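You operate a simulated robot arm through the tools that you are given. There is no shell and no other tool. Be economical: measure what you need, move in short steps, check, and stop when the job is done.

You are at the controls of a simulated two-armed robot. One attempt, no reset.

TASK
Drain the filter bowl's water into the clear cup and turn the air back on.
Fine: vent before the small black lever opens; slide the cup under the spout, don't lift it there; spill nothing; lever shut, filled cup back where it stood; then red lever to ON and the green fill button. Set down upright: clear cup.

Only the result counts: the job must be done as asked and must still hold three seconds after the hand-in. Knocking over, shifting, dropping, spilling or breaking anything else fails it.

THE ROBOT
Two 7-joint arms with two-finger parallel grippers on one trunk, hanging from a carriage that runs on a gantry, over the field with the corners [-1805, 113], [-1755, -1166], [543, -1076], [493, 203] (x, y) and turns from -317 to 370 degrees about z. Base frame: it is fixed where the carriage stands at the start and does not move with it; the origin is on the floor, on the carriage's upright axis, x ahead of it, y to its left, z up. Lengths are in mm, angles in degrees, forces in N, time in s.
The left shoulder is at the start at [40, 173, 1585], the right one opposite. With the tool pointing down near the work surface each hand reaches from about 100 to 580 mm from the robot's upright axis, wherever it stands, measured 20 degrees to its own side. Places, roughly: clear cup (6x6x6 cm) [600, 0, 900]; clear filter bowl [600, 200, 900]; red lever [500, 200, 900]; small black lever [600, 200, 1000]; spot under the drain spout [600, 100, 900]. Payload 3.43 kg a hand.
Tool frame (each hand has its own): the origin (TCP) lies between the finger pads and is the grasp point; the fingertips stand 30 mm ahead of it; z points along the fingers, y is the line along which they close. The gripper opens to 94 mm. The fingers are 28 mm wide and 10 mm thick; the gripper's body (50 by 96 mm) begins 55 mm behind the TCP.
Orientation is told as [roll, pitch, yaw] about the base's x, y, z axes, in that order, counted from this pose: with the fingers straight down and closing along the base's y, the tool's x points along the base's -x, its y along +y and its z along -z.

THE INTERFACE
- The arms move only by the tool step_arm. It takes "left_deltas", "right_deltas" or both (then of equal length, played together; a hand with none holds still); each is one flat list of numbers, 7 for each row, row after row: the finger opening in cm, from 0 to 9.4, then the shift along the tool's x, y, z in units of 250 mm (1.0 is 250 mm), then the turn, a rotation vector about the tool's x, y, z in units of 90 degrees (1.0 is 90 degrees). In form: [claw, x, y, z, ax, ay, az, claw, x, y, z, ax, ay, az, ...]. A call has 1 to 8 rows; each row is the pose to reach, as a shift and turn from the pose commanded when the call began, along the tool's axes at that moment. A call with a number of a shift or a turn outside -1 to 1 is refused whole. Rows are played at 5 a second. More than 50 mm and 8.6 degrees between two rows, or a gripper value outside its range, and nothing of the call is played. A pose out of reach is approached as far as the arm can. The call stops where the force on the tool passes 40 N (or 10 N more than at its start, if that is more) or the arm is blocked; 0.2 s more then pass. The fingers move at their own pace (about 72 mm/s each) and stop on an object; they squeeze with about 27 N. The grip force told is the motor's: it shows also when the fingers shut on nothing. Time passes only in rows, and 0.2 s behind the last, so rows that repeat a pose let the fingers close. The reply holds the time, the measured pose of the TCP, the force on the tool along the base axes, the opening and the grip force, in the units named above and with some noise, with the torque about the TCP (base axes, N m) and any sound that the robot's microphone picked up, and new pictures: "views" is both (left out), scene, wrist or none (wrist: the cameras of the hands that moved).
- Cameras (640 x 400 px; columns grow to the right, rows downward): "scene" is now at [210.1, 31.2, 1852.9]; the picture's right is [0.56, -0.83, 0.00], its down [-0.76, -0.51, -0.40] and it looks along [0.33, 0.22, -0.92] (base axes); focal length 255 px, centre (320, 200). "left" rides on the left gripper at [76, -14, -102] in its tool frame; the picture's right is [0.18, 0.98, 0.00], its down [-0.75, 0.14, -0.64] and it looks along [-0.63, 0.12, 0.77] (tool axes); focal length 243 px, centre (320, 200). "right" rides on the right gripper at [76, 14, -102] in its tool frame; the picture's right is [-0.18, 0.98, 0.00], its down [-0.75, -0.14, -0.64] and it looks along [-0.63, -0.12, 0.77] (tool axes); focal length 243 px, centre (320, 200). There is no depth. A picture from a camera that has moved, and an enlarged one, comes with that camera's place and axes in the base frame and with its lens.
- slide_trunk(by): slides the trunk up (or, below 0, down) by that many mm; the arms and the scene camera ride with it, the base frame stays. It gives what a move gives, with no picture.
- roll_base(legs): drives the robot by 1 to 6 legs, each [ahead, left, turn to the left] in mm, mm and degrees, along the robot's own axes; the way and the turn of a leg run together, so that a leg with both is an arc; at most 1500 mm and 180 degrees a leg. The arms and the cameras ride along, it lands a little off, and it stops where it bumps. It keeps to its track: a leg is cut to what the track allows. It gives what a move gives, and a new picture of the scene camera.
- aim_head(pan, tilt): turns the head with the scene camera to pan (to the left, within 86 degrees either way) and tilt (down, from -29 to 69), counted from straight ahead of the robot. It gives what a move gives, and a new picture of the scene camera.
- zoom(camera, box): a new picture of the part [left, top, right, bottom] of that camera's present view, enlarged. It takes no simulated time.
- hand_in(): hands the job in; it is judged then, once.

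Work in short steps. Places have to be worked out from the pictures, the camera data and where the tool is seen: move nearer, look again, correct. Check each grasp and each placing, and mend what went wrong. You have 120 turns and 260 pictures in all, those below and enlarged ones among them. Open the grippers and draw the arms clear of the work before you hand the job in, unless the task says otherwise; then end with one line.

The tools are called after ">>>" by a JSON object that holds its "name" and its "arguments". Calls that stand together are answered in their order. step_arm: Moves the arms, as the interface text tells. Its arguments: {"type":"object","properties":{"left_deltas":{"type":"array"},"right_deltas":{"type":"array"},"views":{"type":"string","enum":["both","scene","wrist","none"]}},"required":[]} The other tools are called the same way: slide_trunk (by) slides the trunk up or down; roll_base (legs) drives the base; aim_head (pan, tilt) turns the head that bears the scene camera; zoom (camera, box) takes an enlarged picture of a part of a camera's view; hand_in () hands the job in.

At the start:

```text
time: 0.0
left_position: [383.8, 329.6, 1315.3]
left_tcp_rot: [0.0, 0.1, 0.0]
left_ft_force: [0.2, 0.6, -0.5]
left_moment: [-0.02, -0.02, -0.03]
left_finger_gap: 94.3
left_grasp_force: 0.0
right_position: [532.2, -54.8, 1229.7]
right_tcp_rot: [0.1, 0.0, 0.1]
right_ft_force: [-0.4, 0.2, -0.4]
right_moment: [0.0, -0.02, -0.01]
right_finger_gap: 94.0
right_grasp_force: 0.0
trunk travel left (down, up): [-738.0, 43.0]
robot x, y, heading: [-3.0, -1.2, 0.1]
head pan, tilt: [33.8, 66.3]
```

scene: 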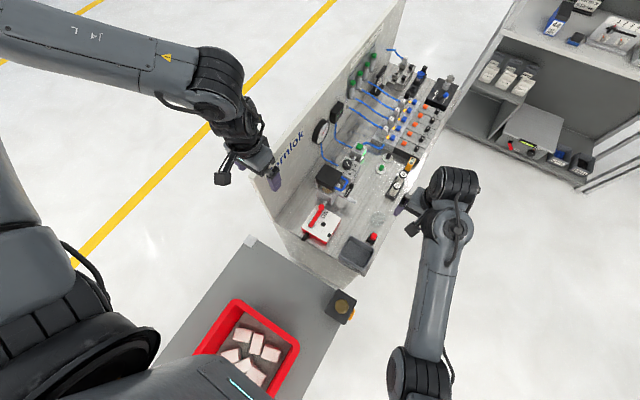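
right: 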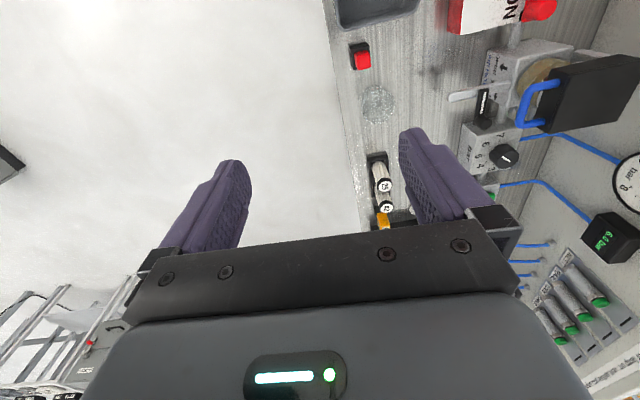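
left: 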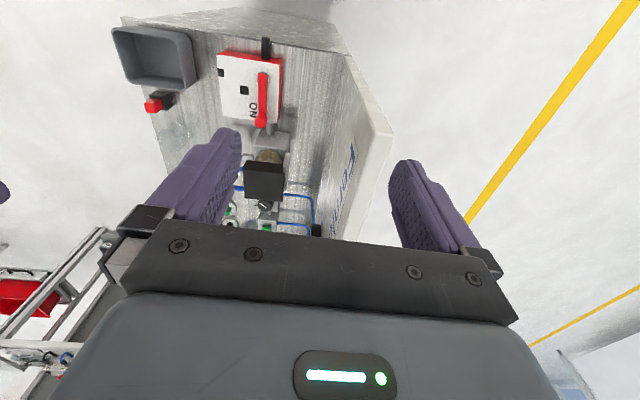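

I'll look closer at the panel in the scene picture and in the right wrist picture.

>>> {"name": "zoom", "arguments": {"camera": "scene", "box": [290, 130, 450, 280]}}

>>> {"name": "zoom", "arguments": {"camera": "right", "box": [320, 0, 640, 220]}}

>>> {"name": "zoom", "arguments": {"camera": "left", "box": [100, 0, 400, 240]}}

```text
2.67 times, centred on (370, 205) of scene
camera zoom: at [210.1, 31.2, 1852.9], right [0.56, -0.83, 0.0], down [-0.76, -0.51, -0.4], along [0.33, 0.22, -0.92], focal length 680 px, centre (187, 187)
```

zoom: 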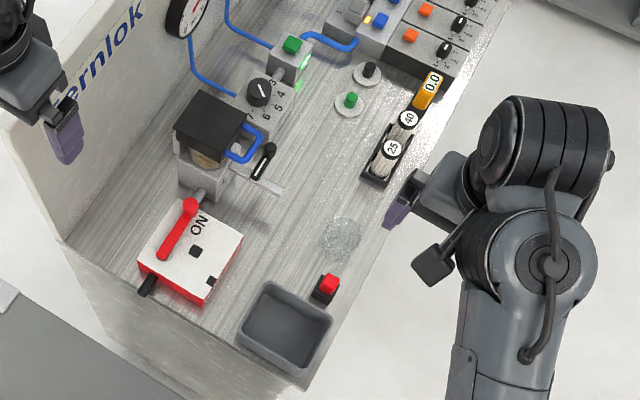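

```text
1.82 times, centred on (480, 110) of right
camera zoom: at [456.9, -41.2, 1333.0], right [0.18, 0.98, 0.0], down [0.75, -0.14, 0.64], along [0.63, -0.12, -0.77], focal length 441 px, centre (29, 364)
```

zoom: 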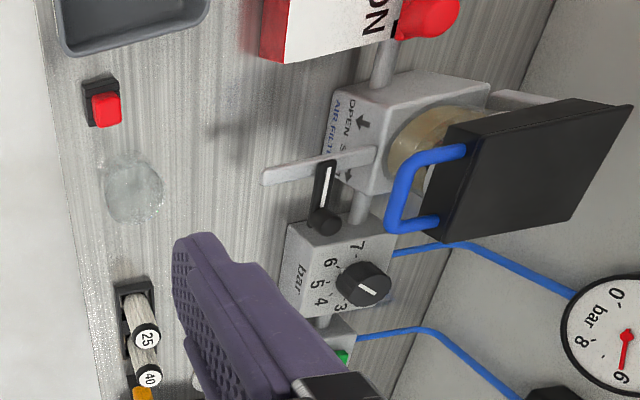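

```text
1.67 times, centred on (250, 120) of left
camera zoom: at [307.9, 316.7, 1417.6], right [-0.18, 0.98, 0.0], down [0.75, 0.14, 0.64], along [0.63, 0.12, -0.77], focal length 404 px, centre (437, 333)
```

zoom: 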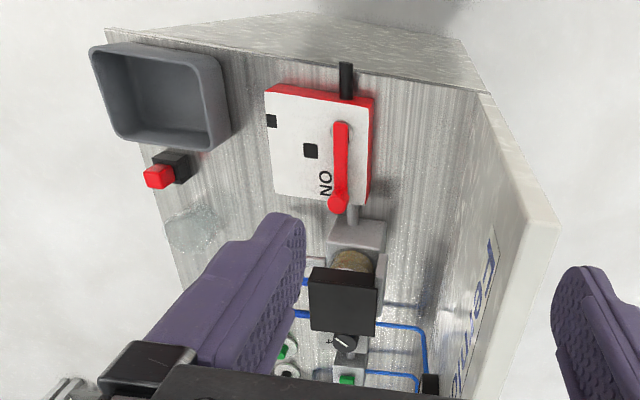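

The panel lies on a bench with a back wall toward +y; the lever currently appears at ON with pressure of about 6 bar. I turn the right hand so its camera looks at the filter from the front.

>>> {"name": "step_arm", "arguments": {"right_deltas": [9.4, 0, -0.05, 0.02, 0, 0, -0.095, 9.4, 0, -0.1, 0.04, 0, 0, -0.19, 9.4, 0, -0.15, 0.06, 0, 0, -0.285, 9.4, 0, -0.2, 0.08, 0, 0, -0.38, 9.4, 0, -0.25, 0.1, 0, 0, -0.475, 9.4, 0, -0.3, 0.1, 0, 0, -0.57, 9.4, 0, -0.35, 0.1, 0, 0, -0.665, 9.4, 0, -0.4, 0.1, 0, 0, -0.76]}}

```text
time: 0.3
left_position: [383.3, 329.9, 1314.5]
left_tcp_rot: [0.0, -0.1, 0.0]
left_ft_force: [0.9, 0.8, 0.3]
left_moment: [-0.01, 0.0, 0.0]
left_finger_gap: 94.0
left_grasp_force: 0.1
right_position: [532.3, -60.0, 1227.6]
right_tcp_rot: [0.3, -0.3, 2.6]
right_ft_force: [1.1, 17.2, -12.4]
right_moment: [-2.11, -0.99, -1.46]
right_finger_gap: 94.0
right_grasp_force: 0.1
trunk travel left (down, up): [-738.0, 43.0]
robot x, y, heading: [1.8, 3.1, 0.1]
head pan, tilt: [33.8, 66.3]
stopped in row 1 (right hand): the force on the tool passed its limit at 119 N (the readings are from after the stop); the commanded pose is now the measured one
camera scene: at [210.1, 31.2, 1852.9], right [0.56, -0.83, 0.0], down [-0.76, -0.51, -0.4], along [0.33, 0.22, -0.92], focal length 255 px, centre (320, 200)
camera right: at [457.3, -50.4, 1330.5], right [0.14, 0.99, 0.0], down [0.76, -0.11, 0.64], along [0.64, -0.09, -0.77], focal length 243 px, centre (320, 200)
```

scene: 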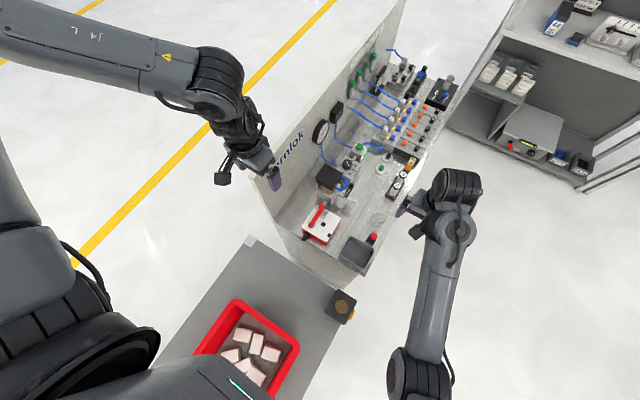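
right: 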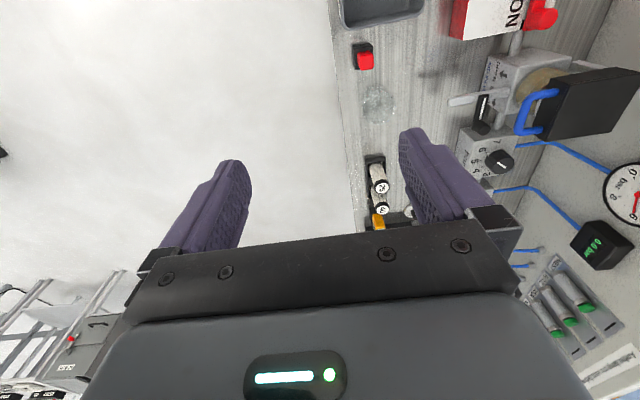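

Nothing is near the hand, so the force spike looks dynamic. I try smaller steps.

>>> {"name": "step_arm", "arguments": {"right_deltas": [9.4, 0, 0, 0, 0, 0, -0.02, 9.4, 0, 0, 0, 0, 0, -0.05, 9.4, 0, 0, 0, 0, 0, -0.09, 9.4, 0, 0, 0, 0, 0, -0.13, 9.4, 0, 0, 0, 0, 0, -0.17, 9.4, 0, 0, 0, 0, 0, -0.21, 9.4, 0, 0, 0, 0, 0, -0.24, 9.4, 0, 0, 0, 0, 0, -0.26], "views": "none"}}

```text
time: 0.7
left_position: [384.1, 330.2, 1316.2]
left_tcp_rot: [0.0, -0.1, 0.0]
left_ft_force: [0.1, 0.1, -0.6]
left_moment: [0.02, 0.02, 0.03]
left_finger_gap: 93.9
left_grasp_force: 0.0
right_position: [532.0, -60.1, 1228.2]
right_tcp_rot: [0.2, -0.2, 2.5]
right_ft_force: [-0.8, 13.6, -8.5]
right_moment: [-1.76, -0.89, -1.25]
right_finger_gap: 94.2
right_grasp_force: 0.0
trunk travel left (down, up): [-738.0, 43.0]
robot x, y, heading: [0.8, 1.2, -0.0]
head pan, tilt: [33.8, 66.3]
stopped in row 1 (right hand): the force on the tool passed its limit at 54 N (the readings are from after the stop); the commanded pose is now the measured one
```

A lasting 14 N force in +y shows real contact, probably between wrist and hand. I turn back and raise slightly.

>>> {"name": "step_arm", "arguments": {"right_deltas": [9.4, 0, 0, -0.02, 0, 0, 0.02, 9.4, 0, 0, -0.06, 0, 0, 0.03, 9.4, 0, 0, -0.12, 0, 0, 0.03, 9.4, 0, 0, -0.2, 0, 0, 0.03], "views": "none"}}

>>> {"name": "aim_head", "arguments": {"pan": -10, "tilt": 55}}

```text
time: 1.7
left_position: [383.2, 330.9, 1315.3]
left_tcp_rot: [0.1, -0.1, 0.1]
left_ft_force: [-0.5, -0.8, -0.2]
left_moment: [-0.02, -0.03, -0.03]
left_finger_gap: 93.9
left_grasp_force: 0.2
right_position: [541.3, -49.9, 1244.8]
right_tcp_rot: [0.3, -0.2, -0.1]
right_ft_force: [-0.6, 0.4, -0.5]
right_moment: [0.04, -0.03, 0.02]
right_finger_gap: 94.1
right_grasp_force: 0.0
right hand out of reach, approached as far as the arm can: row 2, 3, 4
trunk travel left (down, up): [-738.0, 43.0]
robot x, y, heading: [-0.5, -0.2, -0.0]
head pan, tilt: [33.8, 66.3]
```

```text
time: 2.8
left_position: [384.2, 330.2, 1315.1]
left_tcp_rot: [-0.1, -0.1, 0.0]
left_ft_force: [0.0, -0.2, 0.5]
left_moment: [0.0, 0.0, 0.01]
left_finger_gap: 93.8
left_grasp_force: 0.0
right_position: [541.0, -48.9, 1246.1]
right_tcp_rot: [0.1, -0.1, -0.1]
right_ft_force: [-0.1, -0.1, 0.4]
right_moment: [0.0, 0.0, 0.02]
right_finger_gap: 93.9
right_grasp_force: 0.1
trunk travel left (down, up): [-738.0, 43.0]
robot x, y, heading: [2.0, 0.5, 0.2]
head pan, tilt: [-10.0, 55.0]
camera scene: at [232.0, -14.1, 1865.8], right [-0.17, -0.98, 0.0], down [-0.81, 0.14, -0.57], along [0.56, -0.1, -0.82], focal length 255 px, centre (320, 200)
```

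scene: 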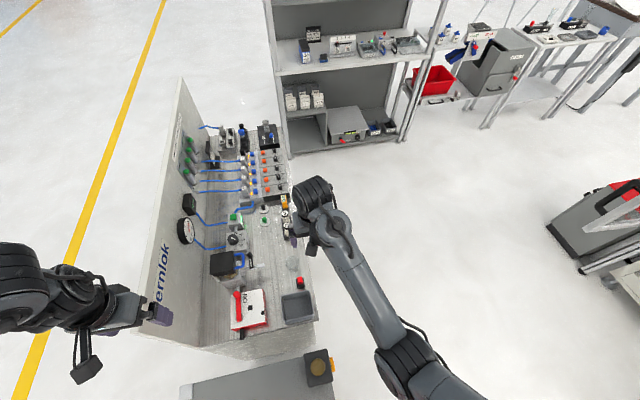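

The wrist was near its limit out there. I drive the base 180 mm ahead so that the work lies comfortably within reach, then look again.

>>> {"name": "roll_base", "arguments": {"legs": [[180, 0, 0]]}}

```text
time: 4.3
left_position: [559.8, 328.1, 1315.9]
left_tcp_rot: [-0.1, -0.1, -0.3]
left_ft_force: [0.6, 0.2, -0.2]
left_moment: [0.01, 0.02, -0.03]
left_finger_gap: 94.0
left_grasp_force: 0.1
right_position: [716.7, -52.6, 1245.7]
right_tcp_rot: [0.2, -0.2, -0.3]
right_ft_force: [0.0, 0.2, -0.6]
right_moment: [-0.03, -0.01, 0.0]
right_finger_gap: 94.3
right_grasp_force: 0.1
trunk travel left (down, up): [-738.0, 43.0]
robot x, y, heading: [173.4, -2.4, -0.4]
head pan, tilt: [-10.0, 55.0]
camera scene: at [407.2, -15.5, 1865.9], right [-0.18, -0.98, 0.0], down [-0.81, 0.15, -0.57], along [0.56, -0.1, -0.82], focal length 255 px, centre (320, 200)
```

scene: 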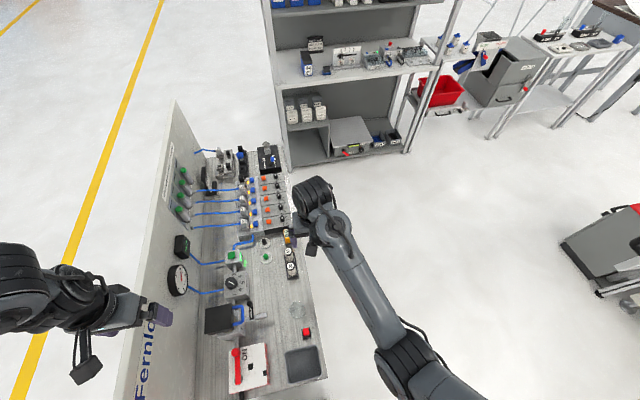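

Now pull the right hand back toward the robot (x≈500, y≈-150) so that it can turn freely.

>>> {"name": "step_arm", "arguments": {"right_deltas": [9.4, 0.05, 0, 0, 0, 0, 0, 9.4, 0.15, 0, 0, 0, 0, 0, 9.4, 0.3, -0.05, 0, 0, 0, 0, 9.4, 0.45, -0.1, 0, 0, 0, 0, 9.4, 0.6, -0.2, 0, 0, 0, 0, 9.4, 0.75, -0.3, 0, 0, 0, 0, 9.4, 0.85, -0.38, 0, 0, 0, 0, 9.4, 0.9, -0.4, 0, 0, 0, 0], "views": "none"}}

>>> {"name": "step_arm", "arguments": {"right_deltas": [9.4, 0, 0, 0, 0, 0, -0.04, 9.4, 0, 0, 0, 0, 0, -0.12, 9.4, 0, 0, 0, 0, 0, -0.2, 9.4, 0, 0, 0, 0, 0, -0.28, 9.4, 0, 0, 0, 0, 0, -0.36, 9.4, 0, 0, 0, 0, 0, -0.44, 9.4, 0, 0, 0, 0, 0, -0.52, 9.4, 0, 0, 0, 0, 0, -0.56]}}

```text
time: 6.1
left_position: [561.1, 328.1, 1315.1]
left_tcp_rot: [0.0, -0.1, -0.3]
left_ft_force: [1.0, -0.3, 0.0]
left_moment: [0.03, -0.02, -0.01]
left_finger_gap: 93.7
left_grasp_force: 0.2
right_position: [516.7, -123.6, 1181.1]
right_tcp_rot: [0.2, -0.2, -0.2]
right_ft_force: [-0.4, 0.0, 0.0]
right_moment: [0.01, -0.01, -0.02]
right_finger_gap: 93.9
right_grasp_force: 0.1
right hand out of reach, approached as far as the arm can: row 1, 2, 3, 4, 5, 6, 7, 8
trunk travel left (down, up): [-738.0, 43.0]
robot x, y, heading: [176.4, 1.5, -0.4]
head pan, tilt: [-10.0, 55.0]
```

```text
time: 6.5
left_position: [560.1, 329.0, 1314.7]
left_tcp_rot: [-0.1, -0.1, -0.3]
left_ft_force: [0.6, 0.0, -0.8]
left_moment: [-0.03, -0.02, -0.01]
left_finger_gap: 94.2
left_grasp_force: 0.1
right_position: [518.4, -122.4, 1182.2]
right_tcp_rot: [0.5, -0.4, 1.5]
right_ft_force: [-0.5, 13.6, -7.8]
right_moment: [-1.67, -0.75, -1.14]
right_finger_gap: 94.1
right_grasp_force: 0.1
trunk travel left (down, up): [-738.0, 43.0]
robot x, y, heading: [177.4, -2.0, -0.2]
head pan, tilt: [-10.0, 55.0]
stopped in row 2 (right hand): the force on the tool passed its limit at 68 N (the readings are from after the stop); the commanded pose is now the measured one
camera scene: at [407.1, -15.5, 1865.8], right [-0.18, -0.98, 0.0], down [-0.81, 0.15, -0.57], along [0.56, -0.1, -0.82], focal length 255 px, centre (320, 200)
camera right: at [442.9, -111.3, 1285.0], right [0.16, 0.99, 0.01], down [0.75, -0.13, 0.65], along [0.64, -0.1, -0.76], focal length 243 px, centre (320, 200)
```

scene: 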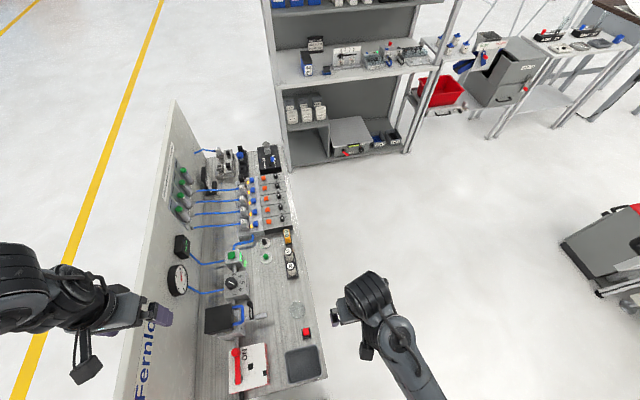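
right: 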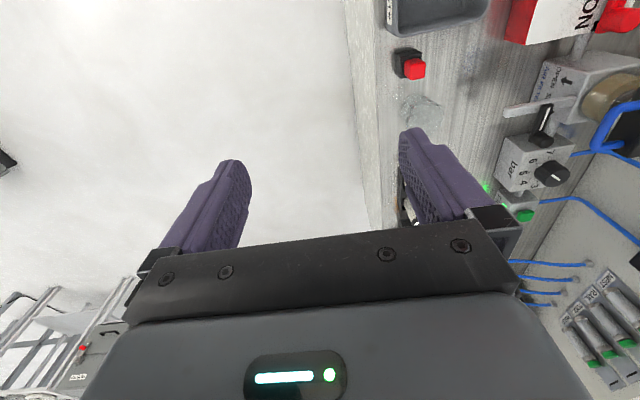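

The right wrist has a stop toward +yaw, so the left hand (mirrored) should turn that way freely. Right hand goes aside; left hand moves over the bench front.

>>> {"name": "step_arm", "arguments": {"right_deltas": [9.4, 0, -0.05, 0, 0, 0, 0.03, 9.4, 0.05, -0.2, 0, 0, 0, 0.03, 9.4, 0.1, -0.35, 0, 0, 0, 0.03, 9.4, 0.15, -0.5, 0, 0, 0, 0.03, 9.4, 0.2, -0.65, 0, 0, 0, 0.03, 9.4, 0.25, -0.75, 0, 0, 0, 0.03, 9.4, 0.25, -0.8, 0, 0, 0, 0.03, 9.4, 0.25, -0.8, 0, 0, 0, 0.03], "left_deltas": [9.4, 0, -0.05, 0, 0, 0, 0, 9.4, 0, -0.15, 0.02, 0, 0, 0, 9.4, 0, -0.3, 0.05, 0, 0, 0, 9.4, 0, -0.45, 0.1, 0, 0, 0, 9.4, 0, -0.6, 0.15, 0, 0, 0, 9.4, 0, -0.75, 0.2, 0, 0, 0, 9.4, 0, -0.85, 0.22, 0, 0, 0, 9.4, 0, -0.9, 0.25, 0, 0, 0], "views": "none"}}

>>> {"name": "step_arm", "arguments": {"left_deltas": [9.4, 0, 0, 0, 0, 0, -0.04, 9.4, 0, 0, 0, 0, 0, -0.12, 9.4, 0, 0, 0, 0, 0, -0.2, 9.4, 0, 0, 0, 0, 0, -0.28, 9.4, 0, 0, 0, 0, 0, -0.36, 9.4, 0, 0, 0, 0, 0, -0.44, 9.4, 0, 0, 0, 0, 0, -0.52, 9.4, 0, 0, 0, 0, 0, -0.56]}}

```text
time: 7.0
left_position: [559.5, 310.9, 1313.6]
left_tcp_rot: [0.0, -0.1, -0.2]
left_ft_force: [-0.2, 0.6, -0.9]
left_moment: [-0.03, 0.03, 0.01]
left_finger_gap: 94.2
left_grasp_force: 0.1
right_position: [515.6, -141.9, 1181.6]
right_tcp_rot: [0.4, -0.3, -2.1]
right_ft_force: [0.0, 16.5, -6.9]
right_moment: [-1.99, -0.66, -1.34]
right_finger_gap: 93.8
right_grasp_force: 0.0
trunk travel left (down, up): [-738.0, 43.0]
robot x, y, heading: [175.7, 0.8, -0.1]
head pan, tilt: [-10.0, 55.0]
stopped in row 2 (right hand): the force on the tool passed its limit at 81 N (the readings are from after the stop); the commanded pose is now the measured one
```

```text
time: 8.8
left_position: [595.2, 437.5, 1312.2]
left_tcp_rot: [-0.3, 0.6, 49.1]
left_ft_force: [-1.6, 0.3, -0.2]
left_moment: [0.0, -0.06, -0.01]
left_finger_gap: 93.9
left_grasp_force: 0.1
left hand out of reach, approached as far as the arm can: row 4, 5, 6, 7, 8
right_position: [516.4, -143.3, 1181.3]
right_tcp_rot: [0.4, -0.1, -2.0]
right_ft_force: [-1.9, 28.1, -17.2]
right_moment: [-3.68, -1.81, -2.45]
right_finger_gap: 93.7
right_grasp_force: 0.1
trunk travel left (down, up): [-738.0, 43.0]
robot x, y, heading: [172.5, -3.9, -0.3]
head pan, tilt: [-10.0, 55.0]
camera scene: at [407.1, -15.5, 1865.8], right [-0.18, -0.98, 0.0], down [-0.81, 0.15, -0.57], along [0.56, -0.1, -0.82], focal length 255 px, centre (320, 200)
camera left: at [556.8, 373.2, 1415.4], right [-0.86, 0.5, -0.01], down [0.39, 0.67, 0.63], along [0.32, 0.54, -0.77], focal length 243 px, centre (320, 200)
```

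scene: 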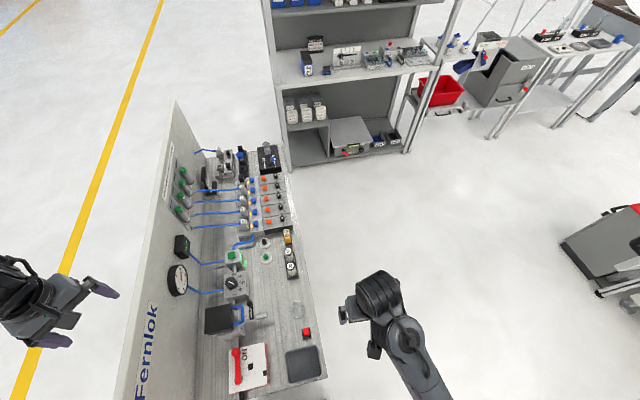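
left: 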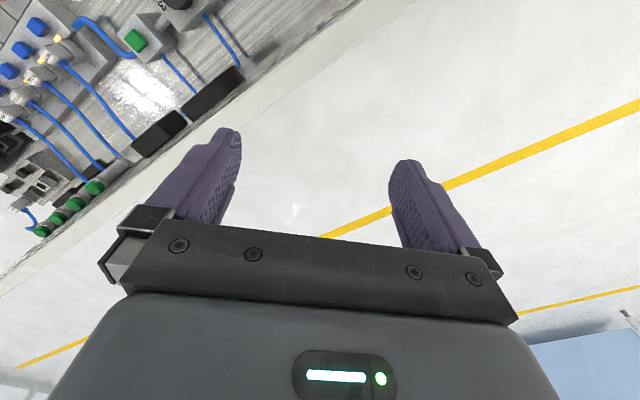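

The right hand presses against its own arm when folded high. I lower it (more natural posture) by 100 mm, off the bench edge.

>>> {"name": "step_arm", "arguments": {"right_deltas": [9.4, 0, 0.02, 0.03, 0, 0, 0.01, 9.4, -0.02, 0.03, 0.1, 0, 0, 0.02, 9.4, -0.04, 0.03, 0.2, 0, 0, 0.02, 9.4, -0.04, 0.03, 0.3, 0, 0, 0.02, 9.4, -0.04, 0.03, 0.4, 0, 0, 0.02, 9.4, -0.04, 0.03, 0.4, 0, 0, 0.02]}}

```text
time: 10.2
left_position: [595.0, 436.1, 1312.3]
left_tcp_rot: [-0.4, 0.6, 49.1]
left_ft_force: [0.1, 0.2, 0.6]
left_moment: [0.01, 0.04, -0.02]
left_finger_gap: 94.0
left_grasp_force: 0.1
right_position: [524.9, -137.7, 1081.7]
right_tcp_rot: [0.3, -0.2, -3.7]
right_ft_force: [-0.3, 0.3, 0.1]
right_moment: [-0.01, 0.0, 0.01]
right_finger_gap: 94.0
right_grasp_force: 0.1
trunk travel left (down, up): [-738.0, 43.0]
robot x, y, heading: [175.2, -6.5, -0.2]
head pan, tilt: [-10.0, 55.0]
camera scene: at [407.1, -15.5, 1865.8], right [-0.18, -0.98, 0.0], down [-0.81, 0.15, -0.57], along [0.56, -0.1, -0.82], focal length 255 px, centre (320, 200)
camera right: at [452.1, -118.2, 1184.8], right [0.25, 0.97, 0.01], down [0.74, -0.19, 0.64], along [0.63, -0.15, -0.77], focal length 243 px, centre (320, 200)
```

scene: 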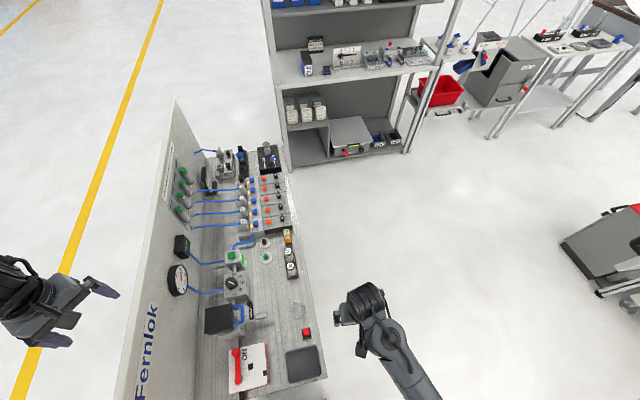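
right: 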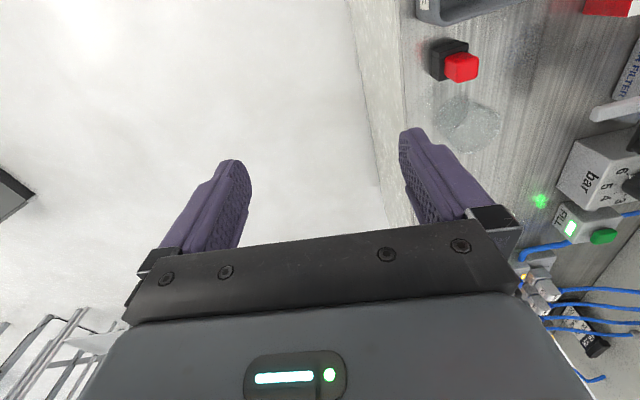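

Free now. I try turning the right hand toward the bench (+yaw) at this height.

>>> {"name": "step_arm", "arguments": {"right_deltas": [9.4, 0, 0, 0, 0, 0, -0.04, 9.4, 0, 0, 0, 0, 0, -0.12, 9.4, 0, 0, 0, 0, 0, -0.2, 9.4, 0, 0, 0, 0, 0, -0.28, 9.4, 0, 0, 0, 0, 0, -0.36, 9.4, 0, 0, 0, 0, 0, -0.44, 9.4, 0, 0, 0, 0, 0, -0.52, 9.4, 0, 0, 0, 0, 0, -0.56], "views": "wrist"}}

```text
time: 12.0
left_position: [595.3, 438.0, 1312.3]
left_tcp_rot: [-0.5, 0.5, 49.0]
left_ft_force: [-0.2, -0.2, 1.3]
left_moment: [0.01, 0.0, 0.03]
left_finger_gap: 93.9
left_grasp_force: 0.1
right_position: [526.5, -135.2, 1081.0]
right_tcp_rot: [0.1, -0.4, 46.7]
right_ft_force: [0.5, -0.4, 0.2]
right_moment: [-0.01, 0.02, 0.01]
right_finger_gap: 94.0
right_grasp_force: 0.0
trunk travel left (down, up): [-738.0, 43.0]
robot x, y, heading: [174.0, 0.1, -0.4]
head pan, tilt: [-10.0, 55.0]
camera right: at [465.5, -182.0, 1184.2], right [-0.59, 0.81, 0.0], down [0.62, 0.45, 0.65], along [0.52, 0.38, -0.76], focal length 243 px, centre (320, 200)
```

right: 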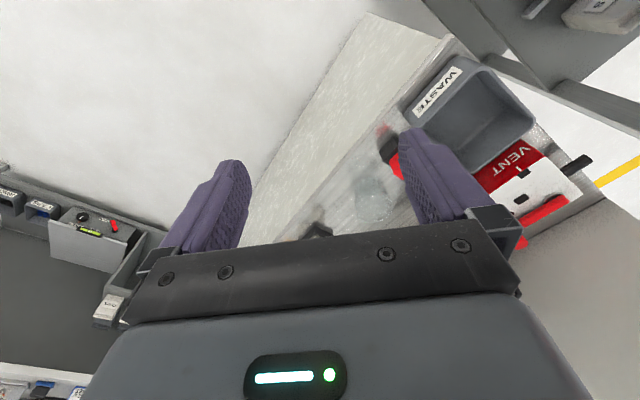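

Yaw works here; I see "VENT", "WASTE" and the red lever. I turn on to about 90° and move slightly outward to view the filter side.

>>> {"name": "step_arm", "arguments": {"right_deltas": [9.4, -0.03, -0.02, -0.03, 0, 0, -0.04, 9.4, -0.06, -0.04, -0.06, 0, 0, -0.1, 9.4, -0.1, -0.07, -0.1, 0, 0, -0.17, 9.4, -0.14, -0.1, -0.13, 0, 0, -0.24, 9.4, -0.18, -0.13, -0.16, 0, 0, -0.31, 9.4, -0.22, -0.16, -0.18, 0, 0, -0.38, 9.4, -0.25, -0.18, -0.2, 0, 0, -0.44, 9.4, -0.25, -0.18, -0.2, 0, 0, -0.48], "views": "both"}}

```text
time: 13.8
left_position: [595.3, 438.0, 1312.1]
left_tcp_rot: [-0.6, 0.6, 49.0]
left_ft_force: [0.5, -0.6, -0.1]
left_moment: [0.03, 0.07, -0.03]
left_finger_gap: 94.2
left_grasp_force: 0.1
right_position: [603.2, -120.2, 1131.2]
right_tcp_rot: [-0.2, -0.4, 90.0]
right_ft_force: [-0.6, -0.6, -0.8]
right_moment: [-0.01, -0.01, 0.01]
right_finger_gap: 94.4
right_grasp_force: 0.0
trunk travel left (down, up): [-738.0, 43.0]
robot x, y, heading: [176.6, -2.3, -0.3]
head pan, tilt: [-10.0, 55.0]
camera scene: at [407.1, -15.5, 1865.8], right [-0.18, -0.98, 0.0], down [-0.81, 0.15, -0.57], along [0.56, -0.1, -0.82], focal length 255 px, centre (320, 200)
camera right: at [589.7, -197.7, 1234.2], right [-0.98, 0.18, 0.0], down [0.14, 0.75, 0.65], along [0.12, 0.64, -0.76], focal length 243 px, centre (320, 200)
```

scene: 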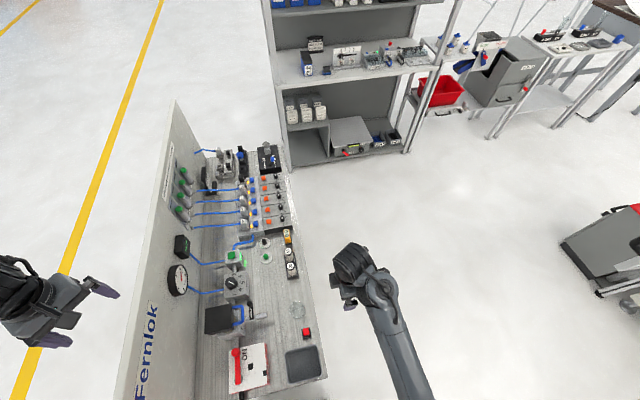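
right: 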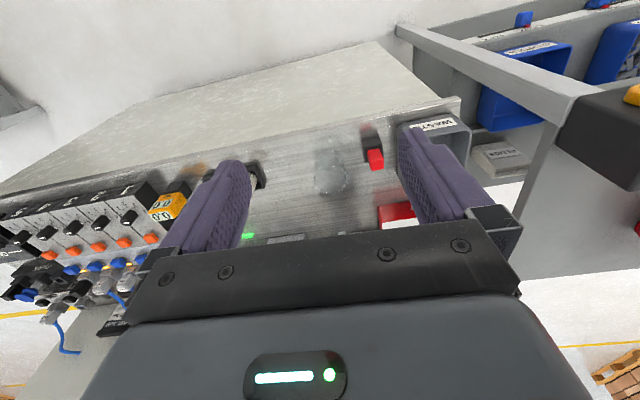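

I tilt the right hand up so its camera looks at the filter side, backing off a little.

>>> {"name": "step_arm", "arguments": {"right_deltas": [9.4, 0.04, 0, 0.0, 0, -0.04, 0, 9.4, 0.08, 0, 0, 0, -0.1, 0, 9.4, 0.12, 0, 0.0, 0, -0.17, 0, 9.4, 0.16, 0, 0.0, 0, -0.24, 0, 9.4, 0.2, 0, 0.05, 0, -0.31, 0, 9.4, 0.2, 0, 0.1, 0, -0.38, 0, 9.4, 0.2, 0, 0.15, 0, -0.44, 0, 9.4, 0.2, 0, 0.15, 0, -0.5, 0], "views": "wrist"}}

```text
time: 14.7
left_position: [595.1, 437.5, 1311.9]
left_tcp_rot: [-0.5, 0.6, 48.9]
left_ft_force: [0.8, -0.2, 0.3]
left_moment: [0.0, -0.03, 0.0]
left_finger_gap: 94.2
left_grasp_force: 0.0
right_position: [593.2, -234.8, 1116.0]
right_tcp_rot: [0.9, -8.9, 89.5]
right_ft_force: [-0.1, 0.1, -0.2]
right_moment: [0.01, 0.03, 0.01]
right_finger_gap: 94.3
right_grasp_force: 0.0
trunk travel left (down, up): [-738.0, 43.0]
robot x, y, heading: [173.7, 2.2, -0.2]
head pan, tilt: [-10.0, 55.0]
stopped in row 4 (right hand): the arm was blocked; the commanded pose is now the measured one
camera right: at [582.4, -326.5, 1206.0], right [-0.98, 0.19, 0.04], down [0.16, 0.64, 0.75], along [0.11, 0.74, -0.66], focal length 243 px, centre (320, 200)
```

right: 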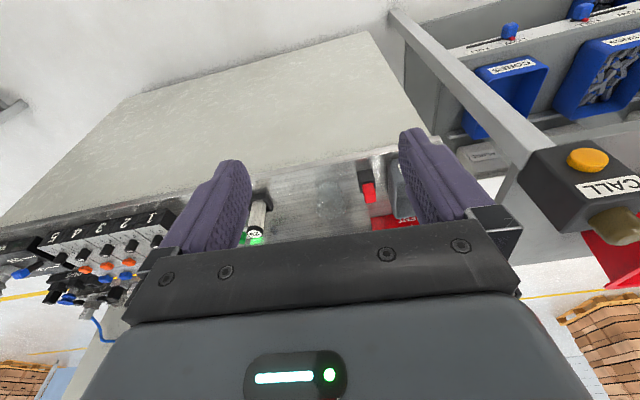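

The arm limits this view. I use the head instead: aim it at the bench and zoom.

>>> {"name": "aim_head", "arguments": {"pan": 30, "tilt": 69}}

>>> {"name": "zoom", "arguments": {"camera": "scene", "box": [240, 120, 400, 220]}}

```text
time: 15.8
left_position: [595.2, 436.7, 1312.2]
left_tcp_rot: [-0.5, 0.6, 48.9]
left_ft_force: [0.9, 0.7, 0.0]
left_moment: [0.03, 0.0, 0.02]
left_finger_gap: 93.8
left_grasp_force: 0.0
right_position: [593.0, -235.1, 1116.1]
right_tcp_rot: [1.0, -8.9, 89.4]
right_ft_force: [1.3, -0.2, 0.0]
right_moment: [0.04, 0.03, 0.02]
right_finger_gap: 93.9
right_grasp_force: 0.0
trunk travel left (down, up): [-738.0, 43.0]
robot x, y, heading: [177.4, -2.1, -0.1]
head pan, tilt: [30.0, 68.8]
camera scene: at [384.8, 24.9, 1850.4], right [0.5, -0.87, 0.0], down [-0.81, -0.46, -0.36], along [0.32, 0.18, -0.93], focal length 255 px, centre (320, 200)
```

scene: 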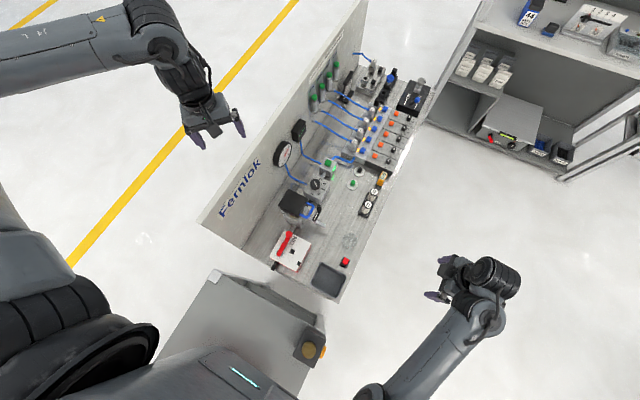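

```text
4.00 times, centred on (320, 170) of scene
camera zoom: at [384.8, 24.9, 1850.4], right [0.5, -0.87, 0.0], down [-0.81, -0.46, -0.36], along [0.32, 0.18, -0.93], focal length 1020 px, centre (320, 320)
```

zoom: 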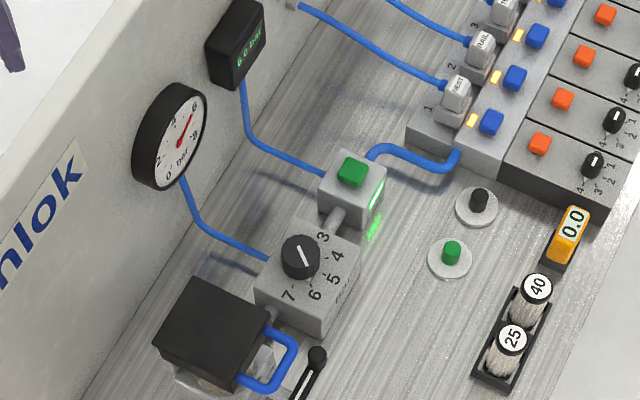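

>>> {"name": "zoom", "arguments": {"camera": "scene", "box": [240, 180, 380, 300]}}

>>> {"name": "zoom", "arguments": {"camera": "scene", "box": [265, 175, 335, 225]}}

```text
3.33 times, centred on (310, 240) of scene
camera zoom: at [384.8, 24.9, 1850.4], right [0.5, -0.87, 0.0], down [-0.81, -0.46, -0.36], along [0.32, 0.18, -0.93], focal length 850 px, centre (353, 67)
```

zoom: 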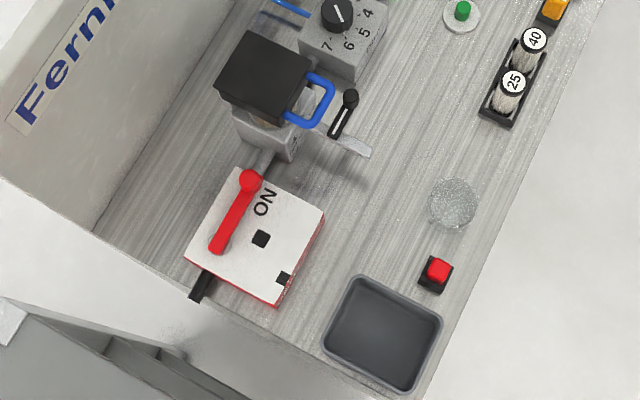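

```text
8.00 times, centred on (300, 200) of scene
camera zoom: at [384.8, 24.9, 1850.4], right [0.5, -0.87, 0.0], down [-0.81, -0.46, -0.36], along [0.32, 0.18, -0.93], focal length 2039 px, centre (480, 200)
```

zoom: 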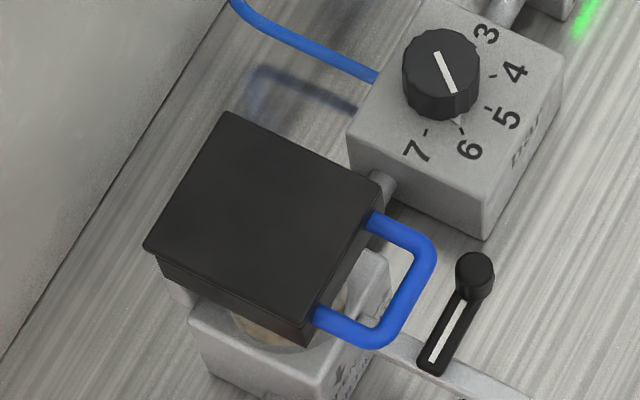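

>>> {"name": "zoom", "arguments": {"camera": "scene", "box": [265, 220, 325, 280]}}

>>> {"name": "zoom", "arguments": {"camera": "right", "box": [240, 120, 420, 240]}}

```text
6.67 times, centred on (295, 250) of scene
camera zoom: at [384.8, 24.9, 1850.4], right [0.5, -0.87, 0.0], down [-0.81, -0.46, -0.36], along [0.32, 0.18, -0.93], focal length 1700 px, centre (487, -133)
```

zoom: 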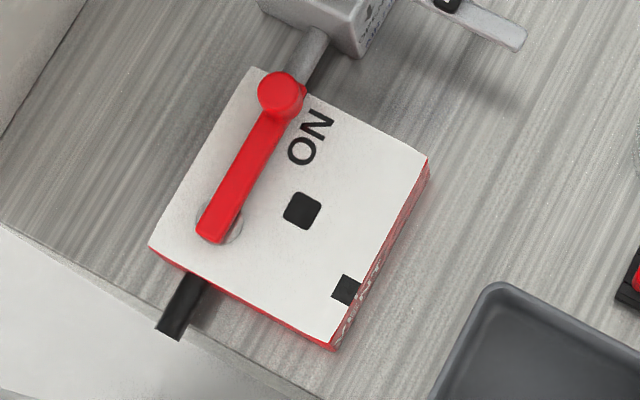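

```text
3.33 times, centred on (330, 180) of right
camera zoom: at [582.3, -326.2, 1205.8], right [-0.98, 0.19, 0.04], down [0.16, 0.64, 0.75], along [0.11, 0.74, -0.66], focal length 809 px, centre (287, 267)
```

zoom: 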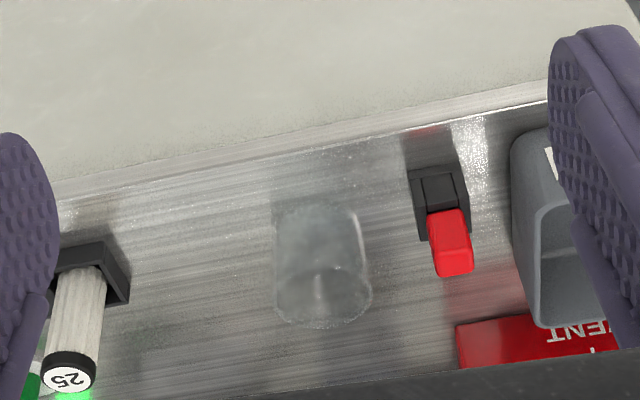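

Measured so far: cup ≈(622,29), red knob ≈(517,230,952) with pivot at smaller x, black lever from the spout (602,176) to its knob (650,179,972). Facing the bench squarely (heading +90°) would suit the work better, so I back off toward −y, turn left, then view.

>>> {"name": "roll_base", "arguments": {"legs": [[0, -640, 0], [0, 0, 90]]}}

```text
time: 23.1
left_position: [-260.1, -215.0, 1311.5]
left_tcp_rot: [-0.5, 0.6, 139.1]
left_ft_force: [-0.4, 0.6, 0.1]
left_moment: [0.05, 0.0, 0.01]
left_finger_gap: 93.8
left_grasp_force: 0.0
right_position: [411.2, -215.1, 1114.5]
right_tcp_rot: [0.8, -8.9, 179.7]
right_ft_force: [-0.2, 0.7, 0.3]
right_moment: [-0.01, 0.02, 0.01]
right_finger_gap: 94.1
right_grasp_force: 0.0
trunk travel left (down, up): [-738.0, 43.0]
robot x, y, heading: [176.1, -637.1, 89.8]
head pan, tilt: [30.0, 68.8]
camera scene: at [150.8, -428.4, 1850.4], right [0.87, 0.5, 0.0], down [0.47, -0.81, -0.36], along [-0.18, 0.31, -0.93], focal length 255 px, centre (320, 200)
```

scene: 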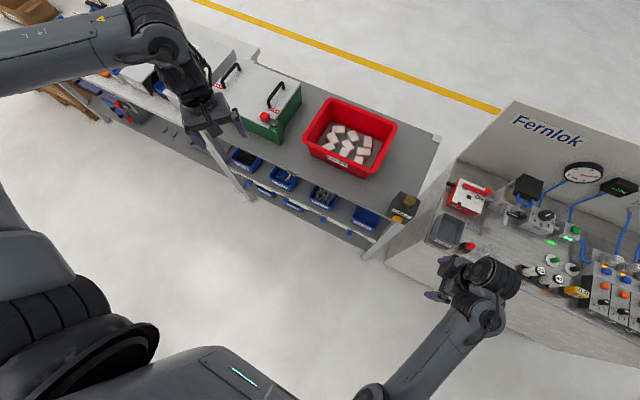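

Now shift right so that x≈500, then look straight at the bench.

>>> {"name": "roll_base", "arguments": {"legs": [[0, -325, 0]]}}

>>> {"name": "aim_head", "arguments": {"pan": -5, "tilt": 50}}

>>> {"name": "zoom", "arguments": {"camera": "scene", "box": [250, 130, 410, 230]}}

```text
time: 25.3
left_position: [73.1, -215.9, 1310.6]
left_tcp_rot: [-0.5, 0.6, 138.9]
left_ft_force: [-0.7, 0.8, 0.0]
left_moment: [-0.03, -0.01, 0.0]
left_finger_gap: 93.8
left_grasp_force: 0.1
right_position: [744.4, -216.3, 1115.5]
right_tcp_rot: [0.8, -8.9, 179.5]
right_ft_force: [0.4, 0.2, -0.2]
right_moment: [-0.01, -0.01, 0.0]
right_finger_gap: 94.1
right_grasp_force: 0.1
trunk travel left (down, up): [-738.0, 43.0]
robot x, y, heading: [509.9, -636.2, 89.9]
head pan, tilt: [30.0, 68.8]
camera scene: at [484.9, -429.2, 1850.4], right [0.87, 0.5, 0.0], down [0.46, -0.81, -0.36], along [-0.18, 0.31, -0.93], focal length 255 px, centre (320, 200)
```

scene: 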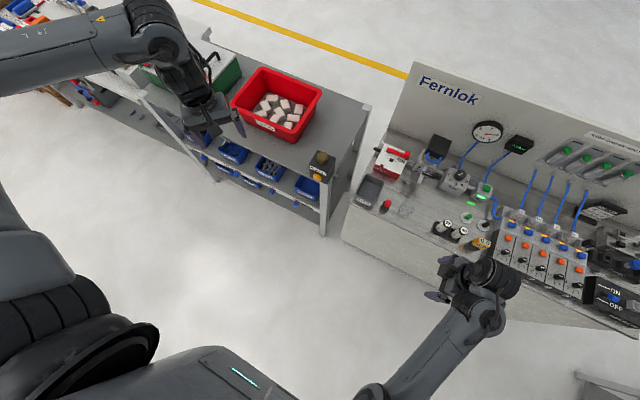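

```text
time: 26.3
left_position: [74.1, -216.1, 1311.8]
left_tcp_rot: [-0.6, 0.6, 139.0]
left_ft_force: [0.3, 0.2, 0.6]
left_moment: [-0.03, -0.01, 0.0]
left_finger_gap: 94.1
left_grasp_force: 0.0
right_position: [745.0, -216.8, 1114.8]
right_tcp_rot: [0.9, -8.7, 179.5]
right_ft_force: [-0.5, -0.1, 0.4]
right_moment: [0.02, 0.01, 0.0]
right_finger_gap: 93.9
right_grasp_force: 0.1
trunk travel left (down, up): [-738.0, 43.0]
robot x, y, heading: [508.4, -633.9, 89.9]
head pan, tilt: [-5.0, 50.0]
camera scene: at [519.6, -401.1, 1872.3], right [1.0, -0.09, 0.0], down [-0.07, -0.76, -0.64], along [0.06, 0.64, -0.77], focal length 255 px, centre (320, 200)
```

scene: 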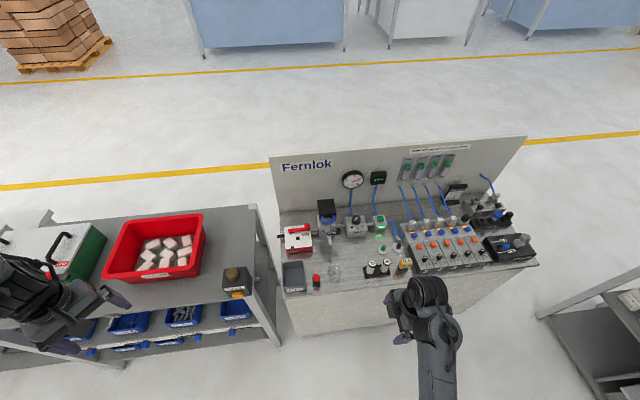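

```text
4.00 times, centred on (330, 180) of scene
camera zoom: at [519.6, -401.1, 1872.3], right [1.0, -0.09, 0.0], down [-0.07, -0.76, -0.64], along [0.06, 0.64, -0.77], focal length 1020 px, centre (280, 280)
```

zoom: 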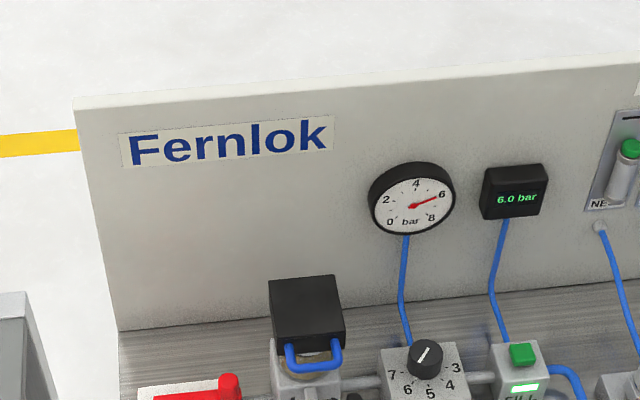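

>>> {"name": "zoom", "arguments": {"camera": "scene", "box": [275, 200, 395, 290]}}

>>> {"name": "zoom", "arguments": {"camera": "scene", "box": [310, 195, 350, 225]}}

>>> {"name": "zoom", "arguments": {"camera": "scene", "box": [310, 215, 370, 265]}}

```text
4.44 times, centred on (335, 245) of scene
camera zoom: at [519.6, -401.1, 1872.3], right [1.0, -0.09, 0.0], down [-0.07, -0.76, -0.64], along [0.06, 0.64, -0.77], focal length 1133 px, centre (253, 0)
```

zoom: 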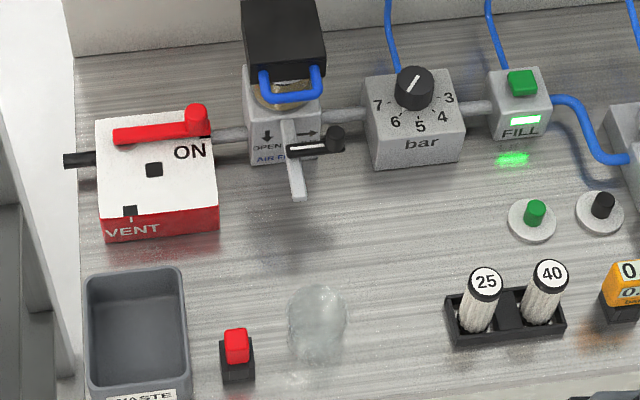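

```text
13.33 times, centred on (330, 210) of scene
camera zoom: at [519.6, -401.1, 1872.3], right [1.0, -0.09, 0.0], down [-0.07, -0.76, -0.64], along [0.06, 0.64, -0.77], focal length 3399 px, centre (187, 67)
```

zoom: 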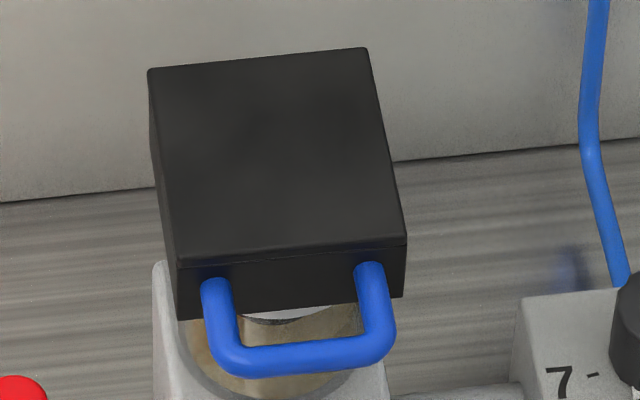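

```text
8.00 times, centred on (340, 240) of scene
camera zoom: at [519.6, -401.1, 1872.3], right [1.0, -0.09, 0.0], down [-0.07, -0.76, -0.64], along [0.06, 0.64, -0.77], focal length 2039 px, centre (160, -120)
```

zoom: 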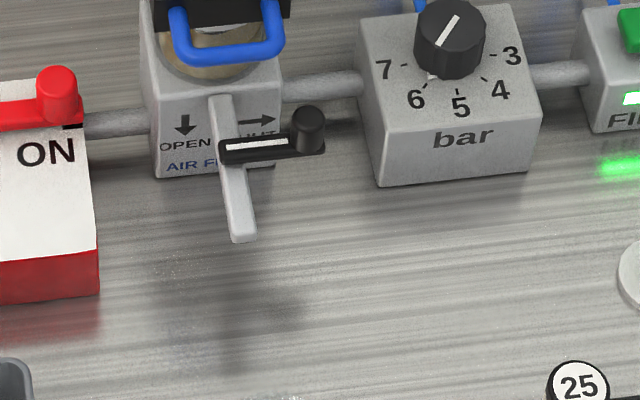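

Clear view: black lever SHUT = +x (as now), OPEN = toward −y; red lever ON = +x, VENT = toward −y. I turn both hands back to face the bench (closing along x) before driving nearer.

>>> {"name": "step_arm", "arguments": {"right_deltas": [9.4, 0, 0, 0, 0, 0.05, 0, 9.4, 0, 0, 0, 0, 0.1, 0], "views": "none"}}

>>> {"name": "step_arm", "arguments": {"right_deltas": [9.4, 0, 0, 0, 0, 0, 0.06, 9.4, 0, 0, 0, 0, 0, 0.14, 9.4, 0, 0, 0, 0, 0, 0.22, 9.4, 0, 0, 0, 0, 0, 0.3, 9.4, 0, 0, 0, 0, 0, 0.38, 9.4, 0, 0, 0, 0, 0, 0.46, 9.4, 0, 0, 0, 0, 0, 0.54, 9.4, 0, 0, 0, 0, 0, 0.6], "left_deltas": [9.4, 0, 0, 0, 0, 0, 0.06, 9.4, 0, 0, 0, 0, 0, 0.14, 9.4, 0, 0, 0, 0, 0, 0.22, 9.4, 0, 0, 0, 0, 0, 0.3, 9.4, 0, 0, 0, 0, 0, 0.38, 9.4, 0, 0, 0, 0, 0, 0.46, 9.4, 0, 0, 0, 0, 0, 0.54, 9.4, 0, 0, 0, 0, 0, 0.54], "views": "none"}}

>>> {"name": "step_arm", "arguments": {"right_deltas": [9.4, 0, 0, 0, 0, 0, 0.06, 9.4, 0, 0, 0, 0, 0, 0.14, 9.4, 0, 0, 0, 0, 0, 0.22, 9.4, 0, 0, 0, 0, 0, 0.3, 9.4, 0, 0, 0, 0, 0, 0.36, 9.4, 0, 0, 0, 0, 0, 0.4], "views": "none"}}

```text
time: 26.9
left_position: [73.1, -214.9, 1312.1]
left_tcp_rot: [-0.5, 0.6, 138.9]
left_ft_force: [-0.2, 0.9, 0.0]
left_moment: [0.02, -0.03, -0.03]
left_finger_gap: 94.0
left_grasp_force: 0.1
right_position: [745.1, -216.3, 1115.7]
right_tcp_rot: [0.9, 0.2, 179.6]
right_ft_force: [0.9, -0.6, -0.3]
right_moment: [0.0, 0.0, -0.03]
right_finger_gap: 94.3
right_grasp_force: 0.0
trunk travel left (down, up): [-738.0, 43.0]
robot x, y, heading: [511.0, -636.5, 89.9]
head pan, tilt: [-5.0, 50.0]
```

```text
time: 28.7
left_position: [72.3, -215.7, 1311.5]
left_tcp_rot: [-0.8, 0.0, 90.3]
left_ft_force: [0.8, 0.6, 0.6]
left_moment: [-0.01, 0.01, -0.03]
left_finger_gap: 93.9
left_grasp_force: 0.2
right_position: [746.2, -217.5, 1115.7]
right_tcp_rot: [0.3, 0.8, 125.6]
right_ft_force: [-0.2, -0.3, -0.5]
right_moment: [0.03, -0.01, 0.03]
right_finger_gap: 94.1
right_grasp_force: 0.1
trunk travel left (down, up): [-738.0, 43.0]
robot x, y, heading: [505.1, -638.1, 89.8]
head pan, tilt: [-5.0, 50.0]
```

```text
time: 29.2
left_position: [73.4, -215.6, 1311.6]
left_tcp_rot: [-0.8, 0.0, 90.2]
left_ft_force: [0.1, -0.6, 0.7]
left_moment: [-0.01, 0.01, 0.02]
left_finger_gap: 93.7
left_grasp_force: 0.1
right_position: [745.4, -215.1, 1115.4]
right_tcp_rot: [0.1, 0.3, 120.3]
right_ft_force: [-0.7, 3.7, -9.9]
right_moment: [0.31, 0.04, -0.03]
right_finger_gap: 94.1
right_grasp_force: 0.0
trunk travel left (down, up): [-738.0, 43.0]
robot x, y, heading: [511.4, -637.6, 89.9]
head pan, tilt: [-5.0, 50.0]
stopped in row 2 (right hand): the force on the tool passed its limit at 79 N (the readings are from after the stop); the commanded pose is now the measured one
```

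Near self-contact again at that height; I lower and pull the right hand in before finishing the turn.

>>> {"name": "step_arm", "arguments": {"right_deltas": [9.4, 0, 0, 0.04, 0, 0, -0.02, 9.4, 0.05, 0.08, 0.1, 0, 0, 0, 9.4, 0.12, 0.18, 0.2, 0, 0, 0, 9.4, 0.2, 0.3, 0.3, 0, 0, 0.04, 9.4, 0.27, 0.4, 0.35, 0, 0, 0.12, 9.4, 0.32, 0.48, 0.36, 0, 0, 0.2, 9.4, 0.32, 0.48, 0.36, 0, 0, 0.28, 9.4, 0.32, 0.48, 0.36, 0, 0, 0.33], "views": "none"}}

```text
time: 31.0
left_position: [72.7, -216.8, 1311.0]
left_tcp_rot: [-0.8, 0.2, 90.4]
left_ft_force: [-0.3, -0.2, 1.1]
left_moment: [-0.01, 0.0, -0.01]
left_finger_gap: 94.0
left_grasp_force: 0.1
right_position: [683.3, -348.8, 1027.2]
right_tcp_rot: [-0.1, 0.5, 90.5]
right_ft_force: [0.4, -0.1, -0.7]
right_moment: [-0.04, -0.01, 0.0]
right_finger_gap: 94.1
right_grasp_force: 0.1
trunk travel left (down, up): [-738.0, 43.0]
robot x, y, heading: [512.3, -636.2, 90.2]
head pan, tilt: [-5.0, 50.0]
```

Right hand is square to the bench now. Drive ahead 330 mm and look.

>>> {"name": "roll_base", "arguments": {"legs": [[330, 0, 0]]}}

>>> {"name": "zoom", "arguments": {"camera": "right", "box": [0, 0, 640, 260]}}

```text
time: 33.2
left_position: [77.7, 122.8, 1311.8]
left_tcp_rot: [-0.8, 0.1, 89.9]
left_ft_force: [0.0, -0.2, 0.7]
left_moment: [0.0, 0.02, -0.01]
left_finger_gap: 93.9
left_grasp_force: 0.1
right_position: [686.9, -11.6, 1026.2]
right_tcp_rot: [-0.1, 0.5, 90.1]
right_ft_force: [0.4, 0.2, -0.2]
right_moment: [0.02, 0.02, 0.01]
right_finger_gap: 93.9
right_grasp_force: 0.0
trunk travel left (down, up): [-738.0, 43.0]
robot x, y, heading: [513.6, -299.3, 89.2]
head pan, tilt: [-5.0, 50.0]
camera scene: at [523.5, -65.3, 1872.4], right [1.0, -0.1, 0.0], down [-0.08, -0.76, -0.64], along [0.06, 0.64, -0.77], focal length 255 px, centre (320, 200)
```

scene: 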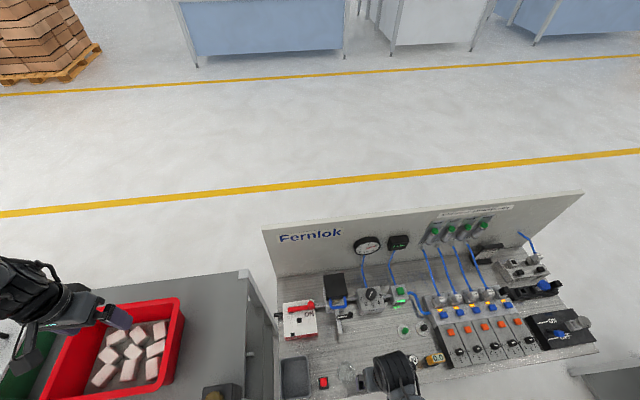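

```text
1.00 times, centred on (320, 130) of right (not enlarged: the box is as wide or as high as the picture)
camera zoom: at [674.7, -88.1, 1131.4], right [-0.98, 0.18, 0.0], down [0.14, 0.76, 0.64], along [0.12, 0.62, -0.77], focal length 243 px, centre (320, 270)
```

zoom: 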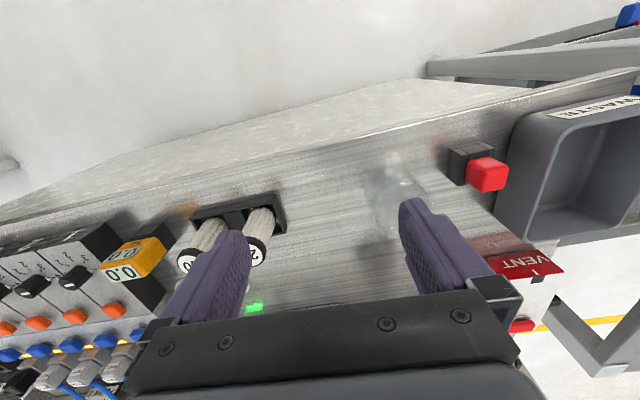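

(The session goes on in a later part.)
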